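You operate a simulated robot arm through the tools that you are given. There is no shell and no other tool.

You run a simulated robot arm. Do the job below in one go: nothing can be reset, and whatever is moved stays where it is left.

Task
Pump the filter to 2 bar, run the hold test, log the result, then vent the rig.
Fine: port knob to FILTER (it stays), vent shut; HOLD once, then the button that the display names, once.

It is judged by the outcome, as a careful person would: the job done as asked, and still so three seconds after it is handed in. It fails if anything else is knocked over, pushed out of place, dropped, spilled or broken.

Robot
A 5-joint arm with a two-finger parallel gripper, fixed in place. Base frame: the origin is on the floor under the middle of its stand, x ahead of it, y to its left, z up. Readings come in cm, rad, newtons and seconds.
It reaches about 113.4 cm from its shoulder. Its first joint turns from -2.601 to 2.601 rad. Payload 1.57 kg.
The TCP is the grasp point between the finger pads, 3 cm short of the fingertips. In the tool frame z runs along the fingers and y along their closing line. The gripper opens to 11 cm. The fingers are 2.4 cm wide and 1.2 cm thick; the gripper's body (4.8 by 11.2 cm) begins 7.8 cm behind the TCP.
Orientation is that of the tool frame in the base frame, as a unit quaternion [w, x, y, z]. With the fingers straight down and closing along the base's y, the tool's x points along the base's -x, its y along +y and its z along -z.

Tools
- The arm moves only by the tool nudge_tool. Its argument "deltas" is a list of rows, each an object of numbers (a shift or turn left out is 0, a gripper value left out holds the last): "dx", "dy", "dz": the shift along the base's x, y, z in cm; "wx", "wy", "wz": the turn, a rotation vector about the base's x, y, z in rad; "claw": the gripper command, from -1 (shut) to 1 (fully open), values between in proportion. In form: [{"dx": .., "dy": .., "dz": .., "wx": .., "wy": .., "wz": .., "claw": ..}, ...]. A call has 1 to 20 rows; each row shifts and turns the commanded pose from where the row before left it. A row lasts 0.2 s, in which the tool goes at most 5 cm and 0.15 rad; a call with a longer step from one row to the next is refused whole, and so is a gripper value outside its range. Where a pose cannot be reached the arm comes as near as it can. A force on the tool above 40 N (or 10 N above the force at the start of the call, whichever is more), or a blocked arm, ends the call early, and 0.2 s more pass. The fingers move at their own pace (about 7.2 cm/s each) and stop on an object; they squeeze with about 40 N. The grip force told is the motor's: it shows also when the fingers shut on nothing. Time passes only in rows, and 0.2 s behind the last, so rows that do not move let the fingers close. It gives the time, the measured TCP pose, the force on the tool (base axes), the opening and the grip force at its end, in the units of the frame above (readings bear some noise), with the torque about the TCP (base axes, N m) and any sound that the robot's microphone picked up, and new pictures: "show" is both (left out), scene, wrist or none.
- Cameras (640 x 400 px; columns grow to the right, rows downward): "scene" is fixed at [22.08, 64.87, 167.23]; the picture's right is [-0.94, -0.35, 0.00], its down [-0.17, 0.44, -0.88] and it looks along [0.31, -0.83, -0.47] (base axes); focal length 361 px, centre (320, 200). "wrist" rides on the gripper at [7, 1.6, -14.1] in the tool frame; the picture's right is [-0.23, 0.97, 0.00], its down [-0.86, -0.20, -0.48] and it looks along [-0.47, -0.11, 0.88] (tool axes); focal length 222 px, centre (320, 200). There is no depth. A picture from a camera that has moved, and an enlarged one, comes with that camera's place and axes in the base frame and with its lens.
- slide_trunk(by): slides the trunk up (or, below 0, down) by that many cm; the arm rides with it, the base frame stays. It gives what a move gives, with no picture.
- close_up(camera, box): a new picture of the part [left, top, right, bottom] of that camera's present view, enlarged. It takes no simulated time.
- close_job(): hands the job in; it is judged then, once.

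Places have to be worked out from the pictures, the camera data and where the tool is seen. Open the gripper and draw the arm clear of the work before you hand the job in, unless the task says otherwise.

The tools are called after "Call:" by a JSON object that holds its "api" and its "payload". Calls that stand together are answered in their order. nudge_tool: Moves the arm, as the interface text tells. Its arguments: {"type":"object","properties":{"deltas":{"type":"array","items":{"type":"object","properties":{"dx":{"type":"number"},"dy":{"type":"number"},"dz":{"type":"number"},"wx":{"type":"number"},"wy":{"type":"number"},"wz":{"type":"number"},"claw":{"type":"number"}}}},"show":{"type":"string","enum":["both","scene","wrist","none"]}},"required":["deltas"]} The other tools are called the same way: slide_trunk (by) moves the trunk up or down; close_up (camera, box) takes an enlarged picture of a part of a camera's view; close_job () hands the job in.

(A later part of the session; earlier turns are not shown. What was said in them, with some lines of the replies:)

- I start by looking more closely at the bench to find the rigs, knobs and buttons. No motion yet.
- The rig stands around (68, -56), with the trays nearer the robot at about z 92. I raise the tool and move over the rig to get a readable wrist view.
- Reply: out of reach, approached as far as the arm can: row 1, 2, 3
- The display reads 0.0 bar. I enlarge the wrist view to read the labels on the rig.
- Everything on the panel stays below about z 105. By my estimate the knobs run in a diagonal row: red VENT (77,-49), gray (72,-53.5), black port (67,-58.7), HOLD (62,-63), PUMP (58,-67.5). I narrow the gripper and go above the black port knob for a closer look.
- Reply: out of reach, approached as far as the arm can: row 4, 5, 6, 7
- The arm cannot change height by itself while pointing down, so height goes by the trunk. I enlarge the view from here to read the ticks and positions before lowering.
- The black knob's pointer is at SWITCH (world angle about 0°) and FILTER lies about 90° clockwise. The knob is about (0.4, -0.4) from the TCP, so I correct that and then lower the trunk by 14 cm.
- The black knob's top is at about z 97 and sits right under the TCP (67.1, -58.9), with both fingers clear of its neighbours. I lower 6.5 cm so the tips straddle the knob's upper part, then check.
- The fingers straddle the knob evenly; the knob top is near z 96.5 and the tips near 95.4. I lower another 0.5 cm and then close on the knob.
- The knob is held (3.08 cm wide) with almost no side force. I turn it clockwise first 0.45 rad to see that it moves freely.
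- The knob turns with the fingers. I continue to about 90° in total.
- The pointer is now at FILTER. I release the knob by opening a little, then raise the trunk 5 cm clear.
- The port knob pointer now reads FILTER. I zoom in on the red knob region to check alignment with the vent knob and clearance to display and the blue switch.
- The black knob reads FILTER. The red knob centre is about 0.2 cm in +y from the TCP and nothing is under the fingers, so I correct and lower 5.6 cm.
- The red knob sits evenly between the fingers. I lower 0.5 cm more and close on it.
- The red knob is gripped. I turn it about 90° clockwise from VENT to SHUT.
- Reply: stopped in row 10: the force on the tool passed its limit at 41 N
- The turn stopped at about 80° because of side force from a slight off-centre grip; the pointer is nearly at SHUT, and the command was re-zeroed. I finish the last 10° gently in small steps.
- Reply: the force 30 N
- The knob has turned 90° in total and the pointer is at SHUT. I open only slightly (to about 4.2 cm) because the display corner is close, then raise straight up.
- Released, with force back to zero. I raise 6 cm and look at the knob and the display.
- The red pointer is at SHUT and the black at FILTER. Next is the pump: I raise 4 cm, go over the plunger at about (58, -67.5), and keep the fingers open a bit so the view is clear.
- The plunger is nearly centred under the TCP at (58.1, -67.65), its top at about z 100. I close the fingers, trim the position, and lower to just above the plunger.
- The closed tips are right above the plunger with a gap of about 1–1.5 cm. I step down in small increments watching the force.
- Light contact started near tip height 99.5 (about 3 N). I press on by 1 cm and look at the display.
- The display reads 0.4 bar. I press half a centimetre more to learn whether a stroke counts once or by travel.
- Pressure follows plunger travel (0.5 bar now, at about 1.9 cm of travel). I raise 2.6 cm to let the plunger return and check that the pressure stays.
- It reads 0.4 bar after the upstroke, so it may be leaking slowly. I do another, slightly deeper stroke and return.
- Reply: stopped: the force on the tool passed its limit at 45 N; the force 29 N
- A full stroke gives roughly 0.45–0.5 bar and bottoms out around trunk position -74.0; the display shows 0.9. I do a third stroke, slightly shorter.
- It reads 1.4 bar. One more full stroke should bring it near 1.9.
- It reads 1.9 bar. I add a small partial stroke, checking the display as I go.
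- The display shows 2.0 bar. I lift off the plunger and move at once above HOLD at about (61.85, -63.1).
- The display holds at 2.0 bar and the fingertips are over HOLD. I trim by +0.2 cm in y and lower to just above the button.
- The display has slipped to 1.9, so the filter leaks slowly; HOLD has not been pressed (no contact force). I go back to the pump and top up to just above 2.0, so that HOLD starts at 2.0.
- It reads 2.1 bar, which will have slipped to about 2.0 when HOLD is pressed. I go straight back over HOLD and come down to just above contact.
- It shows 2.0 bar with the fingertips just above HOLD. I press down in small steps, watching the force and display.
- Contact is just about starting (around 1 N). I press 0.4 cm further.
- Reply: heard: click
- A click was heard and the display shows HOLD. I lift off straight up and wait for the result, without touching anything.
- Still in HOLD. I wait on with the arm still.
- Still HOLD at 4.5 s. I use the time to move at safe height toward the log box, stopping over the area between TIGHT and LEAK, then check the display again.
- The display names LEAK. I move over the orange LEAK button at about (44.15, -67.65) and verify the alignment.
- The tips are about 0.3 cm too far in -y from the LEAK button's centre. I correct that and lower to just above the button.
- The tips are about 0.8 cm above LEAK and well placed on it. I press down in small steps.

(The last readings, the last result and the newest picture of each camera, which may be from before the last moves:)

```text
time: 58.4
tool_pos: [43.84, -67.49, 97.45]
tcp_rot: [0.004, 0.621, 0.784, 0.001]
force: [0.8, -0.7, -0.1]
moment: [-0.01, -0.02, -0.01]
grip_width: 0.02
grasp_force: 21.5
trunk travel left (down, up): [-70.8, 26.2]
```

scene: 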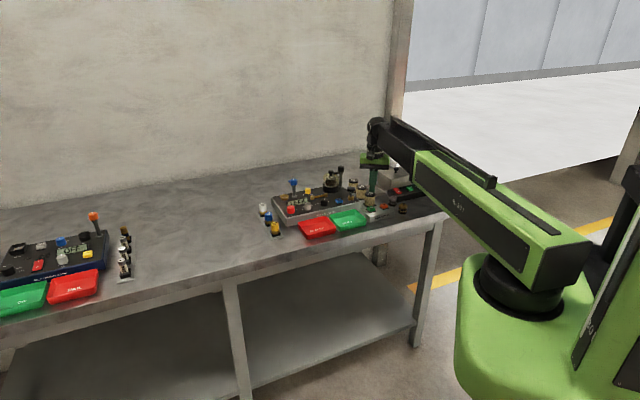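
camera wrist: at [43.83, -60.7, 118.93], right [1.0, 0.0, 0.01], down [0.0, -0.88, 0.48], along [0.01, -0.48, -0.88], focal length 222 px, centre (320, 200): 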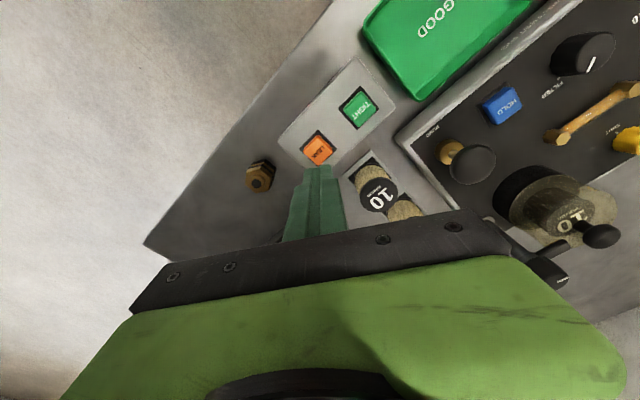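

No contact yet (tip near 94.4). I go on down in steps.

Call:
{"api": "slide_trunk", "payload": {"by": -0.4}}

Call:
{"api": "close_up", "payload": {"camera": "scene", "box": [340, 150, 440, 225]}}

Call:
{"api": "close_up", "payload": {"camera": "wrist", "box": [240, 100, 400, 200]}}

```text
time: 58.9
tool_pos: [43.8, -67.51, 96.99]
tcp_rot: [0.004, 0.621, 0.784, 0.001]
force: [-0.2, -0.9, 2.0]
moment: [-0.03, -0.03, -0.02]
grip_width: 0.0
grasp_force: 21.2
trunk travel left (down, up): [-70.4, 26.6]
heard: click
```

```text
5.33 times, centred on (390, 188) of scene
camera zoom: at [22.08, 64.87, 167.23], right [-0.94, -0.35, 0.0], down [-0.17, 0.44, -0.88], along [0.31, -0.83, -0.47], focal length 1927 px, centre (-53, 267)
```

zoom: 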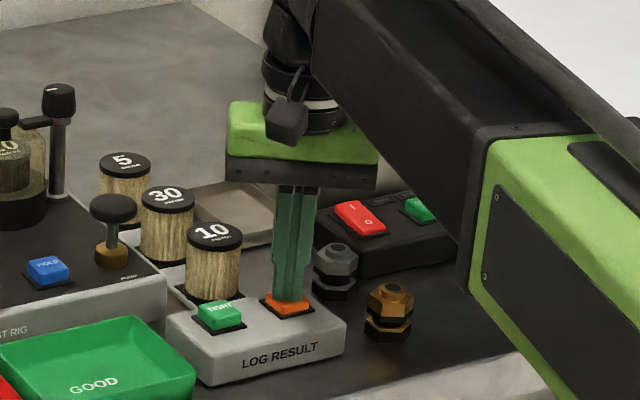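

```text
4.00 times, centred on (320, 150) of wrist
camera zoom: at [43.73, -60.33, 111.23], right [1.0, 0.0, 0.01], down [0.0, -0.88, 0.48], along [0.01, -0.48, -0.88], focal length 888 px, centre (320, 400)
```

zoom: 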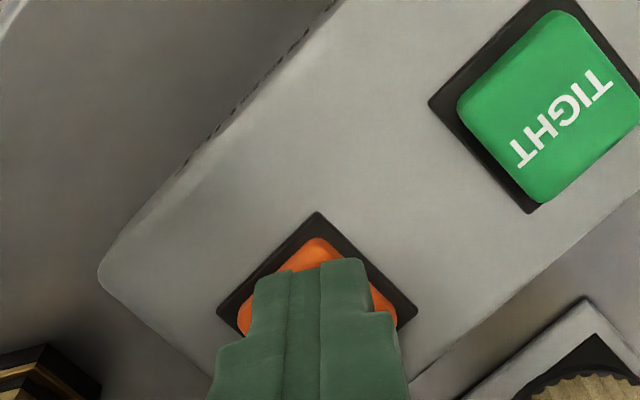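

A click was heard: LEAK pressed once. I lift straight up and check the display.

Call:
{"api": "slide_trunk", "payload": {"by": 8.5}}

Call:
{"api": "nudge_tool", "payload": {"deltas": [{}], "show": "scene"}}

Call:
{"api": "close_up", "payload": {"camera": "scene", "box": [270, 160, 410, 240]}}

```text
time: 60.1
tool_pos: [43.89, -67.5, 105.46]
tcp_rot: [0.005, 0.621, 0.784, 0.001]
force: [1.3, -0.2, 0.2]
moment: [0.01, 0.0, -0.03]
grip_width: 0.0
grasp_force: 21.2
trunk travel left (down, up): [-78.9, 18.1]
```

```text
time: 60.5
tool_pos: [43.75, -67.52, 105.53]
tcp_rot: [0.004, 0.621, 0.784, 0.001]
force: [-0.4, 1.1, -0.2]
moment: [0.01, -0.03, -0.03]
grip_width: 0.0
grasp_force: 21.6
trunk travel left (down, up): [-78.9, 18.1]
```

scene: 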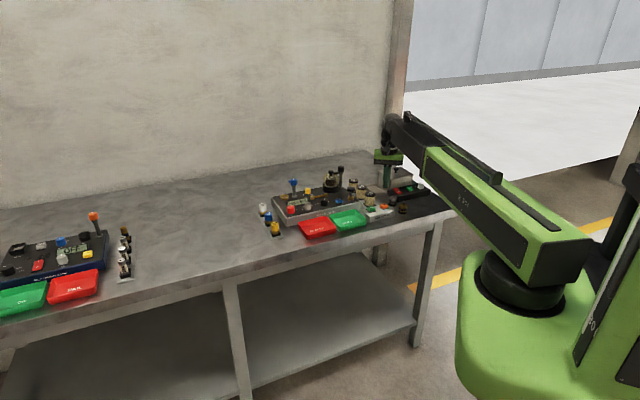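

```text
4.57 times, centred on (340, 200) of scene
camera zoom: at [22.08, 64.87, 167.23], right [-0.94, -0.35, 0.0], down [-0.17, 0.44, -0.88], along [0.31, -0.83, -0.47], focal length 1652 px, centre (229, 200)
```

zoom: 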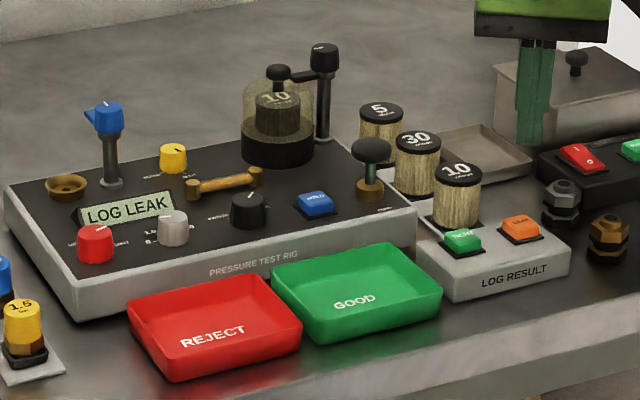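

The display shows LOG LEAK, so the result is logged. Now to vent: I travel back above the red knob at about (77.55, -48.3), rolling so the closing line ends near -15°, clear of the display corner.

Call:
{"api": "nudge_tool", "payload": {"deltas": [{"dx": 3.75, "dy": 2.13, "wz": -0.06}, {"dx": 3.75, "dy": 2.13, "wz": -0.06}, {"dx": 3.75, "dy": 2.13, "wz": -0.06}, {"dx": 3.75, "dy": 2.13, "wz": -0.06}, {"dx": 3.75, "dy": 2.13, "wz": -0.06}, {"dx": 3.75, "dy": 2.13, "wz": -0.06}, {"dx": 3.75, "dy": 2.13, "wz": -0.06}, {"dx": 3.75, "dy": 2.13, "wz": -0.06}, {"dx": 3.7, "dy": 2.13, "claw": -0.15}, {"claw": -0.15}, {}]}}

Call:
{"api": "close_up", "payload": {"camera": "wrist", "box": [220, 100, 420, 225]}}

Call:
{"api": "close_up", "payload": {"camera": "scene", "box": [250, 150, 350, 225]}}

```text
time: 62.9
tool_pos: [77.62, -48.09, 105.68]
tcp_rot: [0.005, 0.79, 0.613, 0.0]
force: [0.4, -0.6, 0.7]
moment: [-0.03, -0.01, -0.01]
grip_width: 4.7
grasp_force: 0.0
trunk travel left (down, up): [-78.9, 18.1]
camera wrist: at [80.92, -41.68, 119.72], right [0.89, -0.46, 0.01], down [-0.41, -0.78, 0.48], along [-0.22, -0.43, -0.88], focal length 222 px, centre (320, 200)
```

scene: 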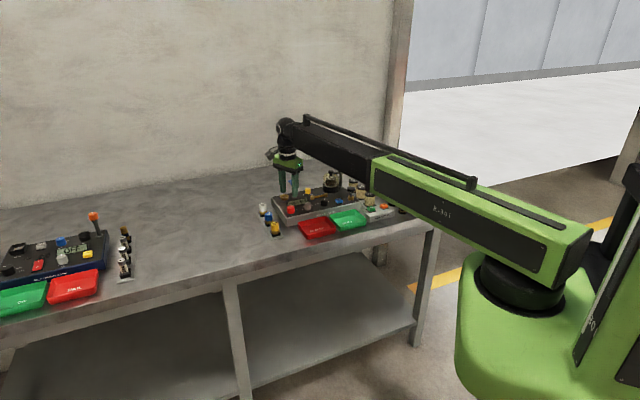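
wrist: 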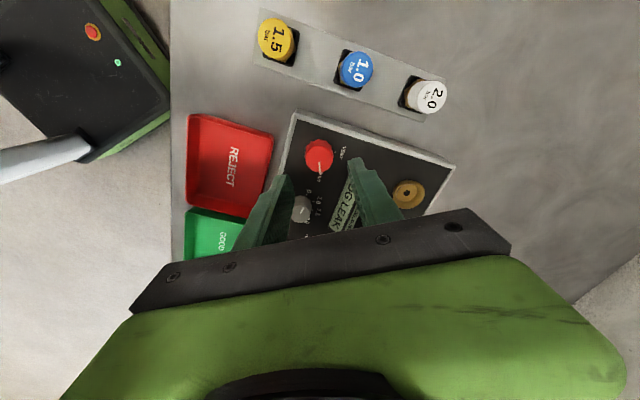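

```text
3.20 times, centred on (320, 162) of wrist
camera zoom: at [80.92, -41.68, 119.72], right [0.89, -0.46, 0.01], down [-0.41, -0.78, 0.48], along [-0.22, -0.43, -0.88], focal length 711 px, centre (320, 320)
```

zoom: 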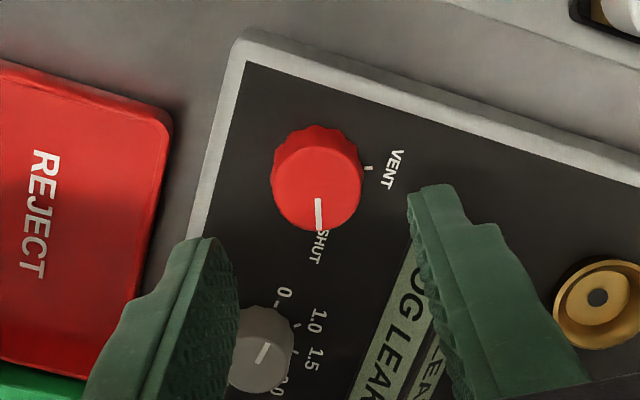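

```text
5.33 times, centred on (300, 188) of scene
camera zoom: at [22.08, 64.87, 167.23], right [-0.94, -0.35, 0.0], down [-0.17, 0.44, -0.88], along [0.31, -0.83, -0.47], focal length 1927 px, centre (427, 267)
```

zoom: 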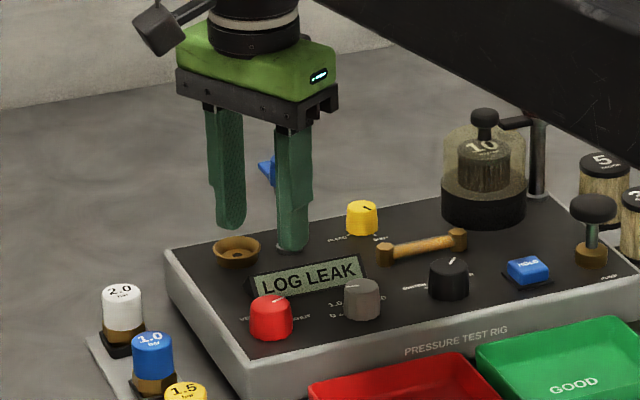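

The red knob (pointer at SHUT) is about (-0.13, -0.27) cm from the TCP. I correct, lower most of the way and check the straddle.

Call:
{"api": "nudge_tool", "payload": {"deltas": [{"dx": -0.13, "dy": -0.27}, {}], "show": "none"}}

Call:
{"api": "slide_trunk", "payload": {"by": -7.2}}

Call:
{"api": "close_up", "payload": {"camera": "wrist", "box": [220, 100, 420, 225]}}

Call:
{"api": "close_up", "payload": {"camera": "scene", "box": [250, 150, 350, 225]}}

```text
time: 63.5
tool_pos: [77.45, -48.33, 105.56]
tcp_rot: [0.004, 0.789, 0.614, 0.0]
force: [-1.8, -0.9, 0.6]
moment: [-0.02, 0.0, 0.02]
grip_width: 4.66
grasp_force: 0.1
trunk travel left (down, up): [-78.9, 18.1]
```

```text
time: 64.6
tool_pos: [77.49, -48.4, 98.43]
tcp_rot: [0.004, 0.79, 0.613, 0.001]
force: [0.8, 0.1, -0.7]
moment: [0.05, 0.02, -0.01]
grip_width: 4.68
grasp_force: 0.1
trunk travel left (down, up): [-71.7, 25.3]
```

```text
3.20 times, centred on (320, 162) of wrist
camera zoom: at [80.76, -42.07, 112.53], right [0.89, -0.46, 0.01], down [-0.41, -0.78, 0.48], along [-0.22, -0.43, -0.88], focal length 711 px, centre (320, 320)
```

zoom: 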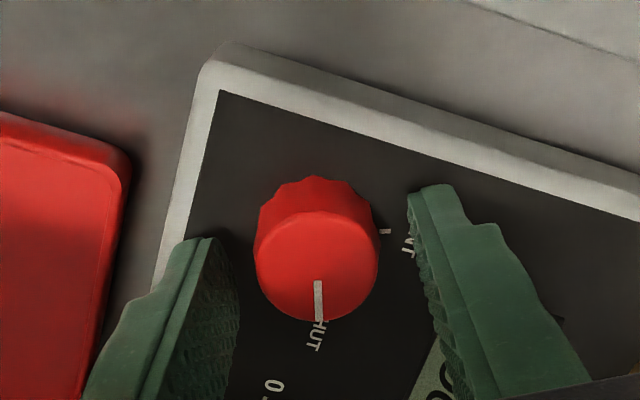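

```text
5.33 times, centred on (300, 188) of scene
camera zoom: at [22.08, 64.87, 167.23], right [-0.94, -0.35, 0.0], down [-0.17, 0.44, -0.88], along [0.31, -0.83, -0.47], focal length 1927 px, centre (427, 267)
```

zoom: 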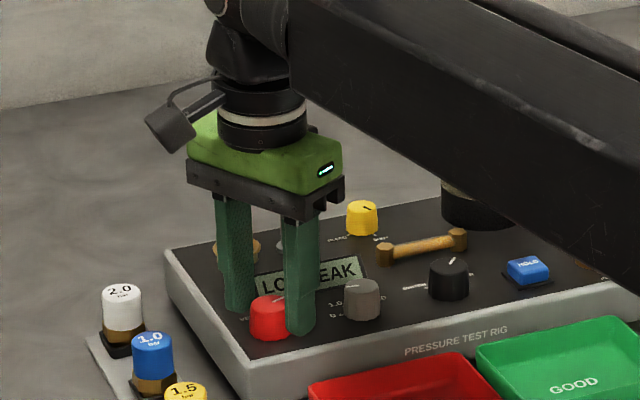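

The fingers straddle the red knob evenly. I lower 0.5 cm and close.

Call:
{"api": "slide_trunk", "payload": {"by": -0.5}}

Call:
{"api": "nudge_tool", "payload": {"deltas": [{"claw": -0.35}, {"claw": -0.5}, {"claw": -0.6}, {"claw": -0.6}], "show": "none"}}

```text
time: 65.1
tool_pos: [77.41, -48.53, 97.89]
tcp_rot: [0.004, 0.79, 0.614, 0.0]
force: [0.5, -0.2, 0.5]
moment: [0.0, 0.0, 0.01]
grip_width: 4.68
grasp_force: 0.1
trunk travel left (down, up): [-71.2, 25.8]
```

```text
time: 66.1
tool_pos: [77.37, -48.53, 97.75]
tcp_rot: [0.005, 0.789, 0.614, 0.0]
force: [-9.4, 2.1, -5.3]
moment: [-0.03, 0.36, 0.0]
grip_width: 3.11
grasp_force: 39.7
trunk travel left (down, up): [-71.2, 25.8]
```

The grip shows a 9 N sideways push, so I'm slightly off-centre. I open a little, shift by (-0.07, +0.2) and close again for a truer grip before turning.

Call:
{"api": "nudge_tool", "payload": {"deltas": [{"claw": -0.25}, {"dx": -0.07, "dy": 0.2, "claw": -0.25}, {"claw": -0.4}, {"claw": -0.6}, {"claw": -0.6}], "show": "wrist"}}

```text
time: 67.3
tool_pos: [77.45, -48.2, 97.84]
tcp_rot: [0.004, 0.79, 0.613, 0.0]
force: [3.1, -1.4, 0.9]
moment: [0.07, -0.11, -0.02]
grip_width: 3.09
grasp_force: 40.1
trunk travel left (down, up): [-71.2, 25.8]
camera wrist: at [80.72, -41.86, 112.02], right [0.89, -0.46, 0.01], down [-0.41, -0.78, 0.48], along [-0.22, -0.43, -0.88], focal length 222 px, centre (320, 200)
```

wrist: 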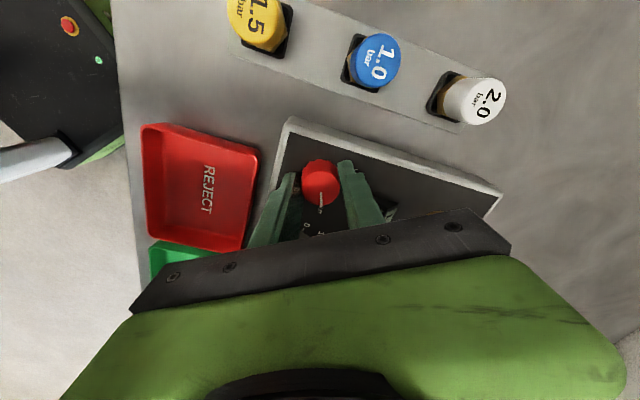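

The grip is now well centred (3 N). I turn the knob counter-clockwise about 90° to VENT, in two parts.

Call:
{"api": "nudge_tool", "payload": {"deltas": [{"wz": 0.12}, {"wz": 0.12}, {"wz": 0.12}, {"wz": 0.12}, {"wz": 0.12}, {"wz": 0.12}, {}], "show": "wrist"}}

Call:
{"api": "close_up", "payload": {"camera": "scene", "box": [250, 150, 350, 225]}}

```text
time: 68.9
tool_pos: [77.39, -48.26, 97.87]
tcp_rot: [0.004, 0.522, 0.853, 0.002]
force: [0.5, 0.4, -0.7]
moment: [-0.76, -0.3, 0.01]
grip_width: 3.11
grasp_force: 40.1
trunk travel left (down, up): [-71.2, 25.8]
camera wrist: at [75.56, -41.37, 112.03], right [0.97, 0.24, 0.01], down [0.21, -0.85, 0.48], along [0.12, -0.47, -0.88], focal length 222 px, centre (320, 200)
```

wrist: 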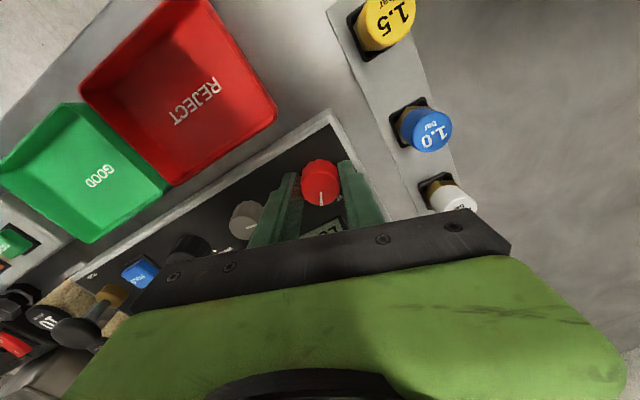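

```text
5.33 times, centred on (300, 188) of scene
camera zoom: at [22.08, 64.87, 167.23], right [-0.94, -0.35, 0.0], down [-0.17, 0.44, -0.88], along [0.31, -0.83, -0.47], focal length 1927 px, centre (427, 267)
```

zoom: 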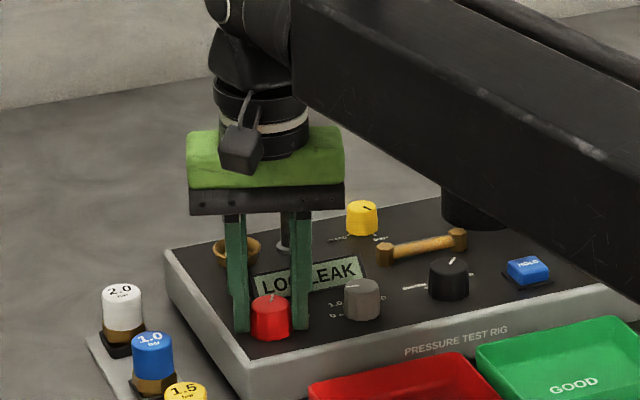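

Halfway there with low force. I continue the remaining 0.85 rad to VENT.

Call:
{"api": "nudge_tool", "payload": {"deltas": [{"wz": 0.12}, {"wz": 0.12}, {"wz": 0.12}, {"wz": 0.12}, {"wz": 0.12}, {"wz": 0.12}, {"wz": 0.12}, {}], "show": "wrist"}}

Call:
{"api": "close_up", "payload": {"camera": "wrist", "box": [220, 100, 420, 225]}}

Call:
{"api": "close_up", "payload": {"camera": "scene", "box": [250, 150, 350, 225]}}

```text
time: 70.7
tool_pos: [77.31, -48.44, 97.77]
tcp_rot: [0.003, 0.13, 0.992, 0.003]
force: [-8.5, -14.1, -0.7]
moment: [-0.8, -0.19, -0.02]
grip_width: 3.1
grasp_force: 40.6
trunk travel left (down, up): [-71.2, 25.8]
camera wrist: at [70.91, -45.18, 112.03], right [0.47, 0.88, 0.01], down [0.77, -0.41, 0.48], along [0.43, -0.22, -0.88], focal length 222 px, centre (320, 200)
```

wrist: 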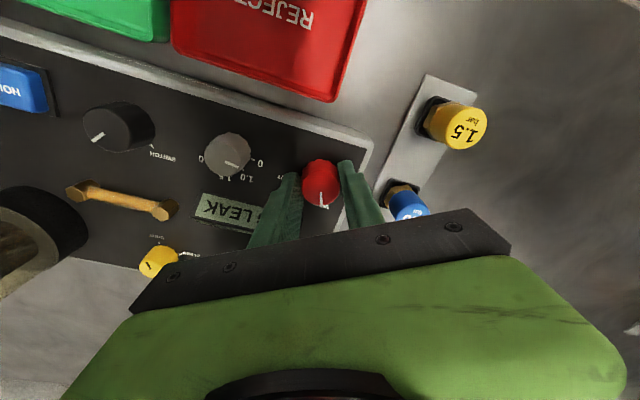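

```text
3.20 times, centred on (320, 162) of wrist
camera zoom: at [70.91, -45.18, 112.03], right [0.47, 0.88, 0.01], down [0.77, -0.41, 0.48], along [0.43, -0.22, -0.88], focal length 711 px, centre (320, 320)
```

zoom: 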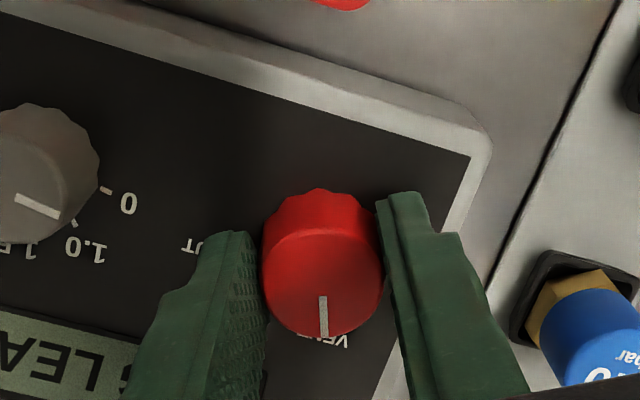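

```text
5.33 times, centred on (300, 188) of scene
camera zoom: at [22.08, 64.87, 167.23], right [-0.94, -0.35, 0.0], down [-0.17, 0.44, -0.88], along [0.31, -0.83, -0.47], focal length 1927 px, centre (427, 267)
```

zoom: 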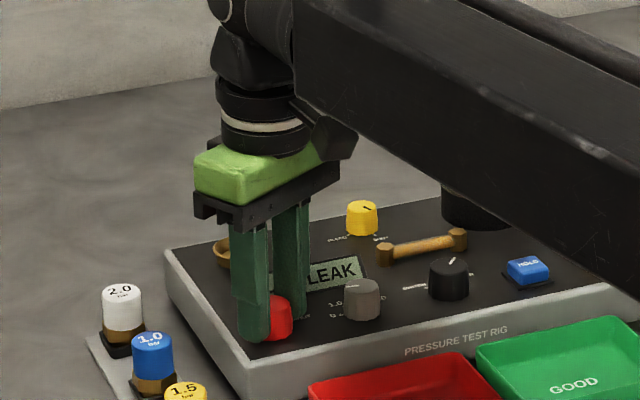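

The pointer is back at VENT. I open slightly, lift straight up, and check the knob and display.

Call:
{"api": "nudge_tool", "payload": {"deltas": [{"claw": -0.3}, {"claw": -0.15}, {}], "show": "none"}}

Call:
{"api": "slide_trunk", "payload": {"by": 7}}

Call:
{"api": "nudge_tool", "payload": {"deltas": [{}]}}

Call:
{"api": "close_up", "payload": {"camera": "wrist", "box": [220, 100, 420, 225]}}

Call:
{"api": "close_up", "payload": {"camera": "scene", "box": [250, 150, 350, 225]}}

```text
time: 71.5
tool_pos: [77.36, -48.24, 97.76]
tcp_rot: [0.003, 0.129, 0.992, 0.003]
force: [-0.6, 0.1, -0.1]
moment: [-0.03, 0.01, 0.01]
grip_width: 4.69
grasp_force: 0.0
trunk travel left (down, up): [-71.2, 25.8]
```

```text
time: 72.6
tool_pos: [77.39, -48.31, 104.79]
tcp_rot: [0.004, 0.13, 0.991, 0.002]
force: [0.4, -0.7, 0.0]
moment: [-0.01, -0.01, 0.0]
grip_width: 4.65
grasp_force: 0.0
trunk travel left (down, up): [-78.2, 18.8]
```

```text
time: 73.0
tool_pos: [77.5, -48.26, 104.81]
tcp_rot: [0.004, 0.13, 0.992, 0.003]
force: [-0.5, 0.3, 0.1]
moment: [0.04, -0.01, -0.01]
grip_width: 4.67
grasp_force: 0.1
trunk travel left (down, up): [-78.2, 18.8]
camera wrist: at [71.04, -44.99, 119.02], right [0.47, 0.88, 0.01], down [0.77, -0.42, 0.48], along [0.43, -0.22, -0.88], focal length 222 px, centre (320, 200)
```

scene: 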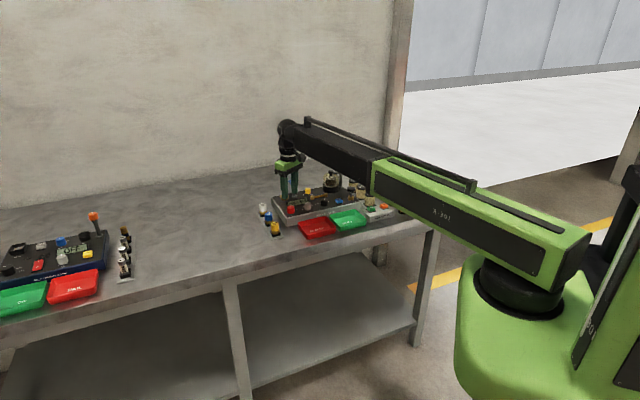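
wrist: 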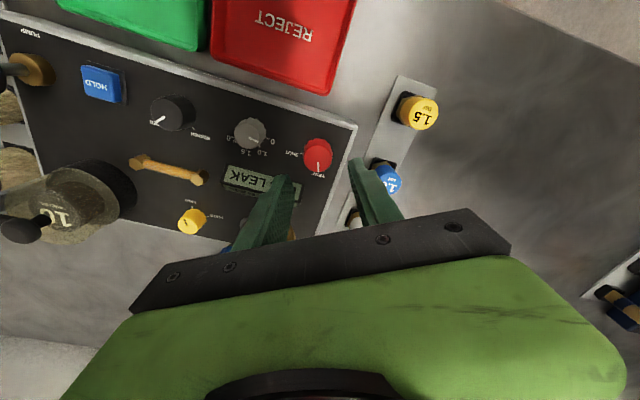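

```text
3.20 times, centred on (320, 162) of wrist
camera zoom: at [71.04, -44.99, 119.02], right [0.47, 0.88, 0.01], down [0.77, -0.42, 0.48], along [0.43, -0.22, -0.88], focal length 711 px, centre (320, 320)
```

zoom: 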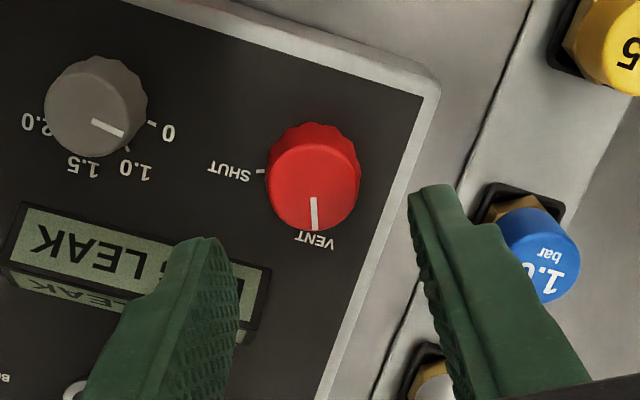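

```text
5.33 times, centred on (300, 188) of scene
camera zoom: at [22.08, 64.87, 167.23], right [-0.94, -0.35, 0.0], down [-0.17, 0.44, -0.88], along [0.31, -0.83, -0.47], focal length 1927 px, centre (427, 267)
```

zoom: 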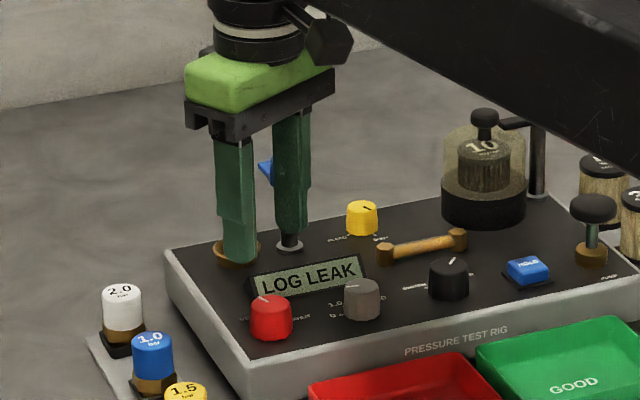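

The red pointer is at VENT, black stays at FILTER, and the display shows LOG LEAK. I raise the trunk well clear, then open the gripper and withdraw toward the start position.

Call:
{"api": "slide_trunk", "payload": {"by": 14}}

Call:
{"api": "nudge_tool", "payload": {"deltas": [{"dx": -4, "claw": 1}, {"dx": -4}, {"dx": -4}, {"dx": -4}, {"dx": -4}, {"dx": -4}, {"dx": -4}, {"dx": -3}, {}, {}]}}

Call:
{"api": "close_up", "payload": {"camera": "scene", "box": [250, 150, 410, 250]}}

Call:
{"api": "close_up", "payload": {"camera": "scene", "box": [265, 180, 335, 225]}}

```text
time: 74.7
tool_pos: [77.41, -48.14, 118.83]
tcp_rot: [0.003, 0.13, 0.992, 0.003]
force: [-0.1, 0.0, -0.3]
moment: [-0.03, 0.01, 0.0]
grip_width: 4.67
grasp_force: 0.0
trunk travel left (down, up): [-92.2, 4.8]
```

```text
time: 76.9
tool_pos: [46.28, -48.25, 118.89]
tcp_rot: [0.003, 0.13, 0.992, 0.003]
force: [0.3, -0.2, -0.6]
moment: [0.02, -0.04, 0.0]
grip_width: 10.97
grasp_force: 0.1
trunk travel left (down, up): [-92.2, 4.8]
camera wrist: at [39.91, -44.92, 133.03], right [0.47, 0.88, 0.01], down [0.77, -0.42, 0.48], along [0.43, -0.22, -0.88], focal length 222 px, centre (320, 200)
```

scene: 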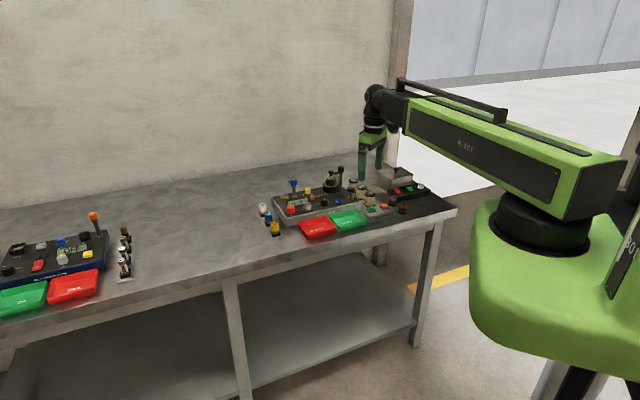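
wrist: 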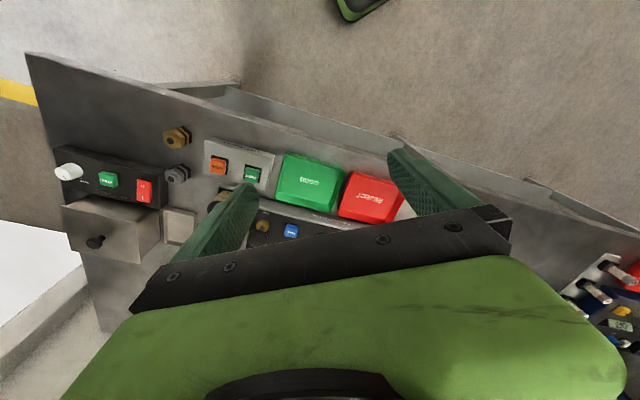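

```text
4.00 times, centred on (330, 200) of scene
camera zoom: at [22.08, 64.87, 167.23], right [-0.94, -0.35, 0.0], down [-0.17, 0.44, -0.88], along [0.31, -0.83, -0.47], focal length 1445 px, centre (280, 200)
```

zoom: 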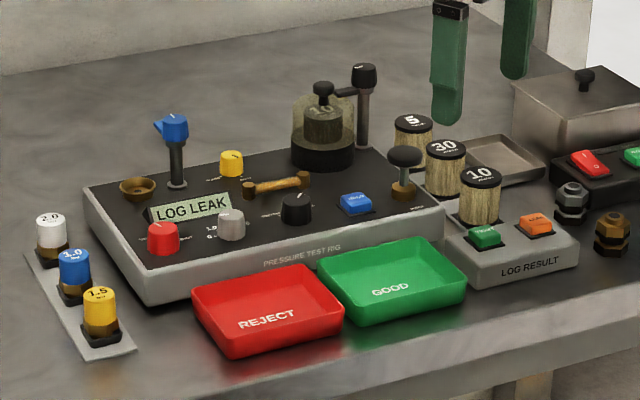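

```text
8.89 times, centred on (300, 202) of scene
camera zoom: at [22.08, 64.87, 167.23], right [-0.94, -0.35, 0.0], down [-0.17, 0.44, -0.88], along [0.31, -0.83, -0.47], focal length 3212 px, centre (498, 178)
```

zoom: 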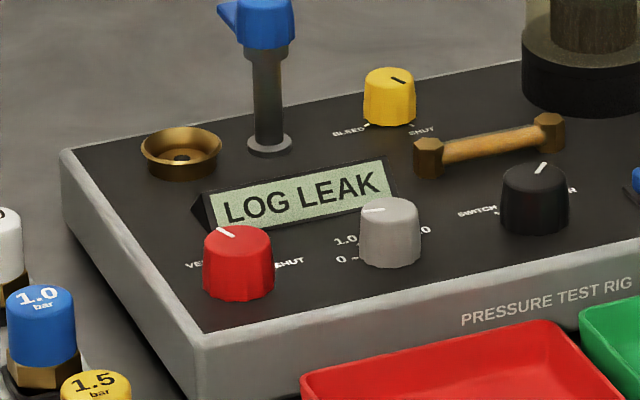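

Everything is as asked: the port knob is on FILTER, LEAK is logged, and the vent knob's pointer is back exactly where VENT was at the start. Nothing has been displaced, and the arm is clear with the gripper open, so I hand the job in.

Call:
{"api": "close_job", "payload": {}}

```text
The job is handed in.
```

The filter hold test is done, and the result is **LEAK**. I logged it with one press of the LEAK button, and the display then showed "LOG LEAK".

- **Pumping:** The pressure slipped back to 1.9 bar before I pressed HOLD, so I topped it up. The display read 2.1 bar at the peak and 2.0 bar when I pressed HOLD, once.
- **Vent:** The red vent knob is back at VENT. The display stayed on "LOG LEAK" afterwards, so I could not see the pressure fall to zero.
- **Rig state:** The port knob is still on FILTER. I saw nothing else moved or knocked over, and the arm is clear of the bench with the gripper open.
- **Force stops:** The arm stopped twice on its force limit. One was while turning the vent knob to SHUT, from a slightly off-centre grip. The other was when the pump plunger hit the bottom of its stroke. Both still worked normally afterwards.
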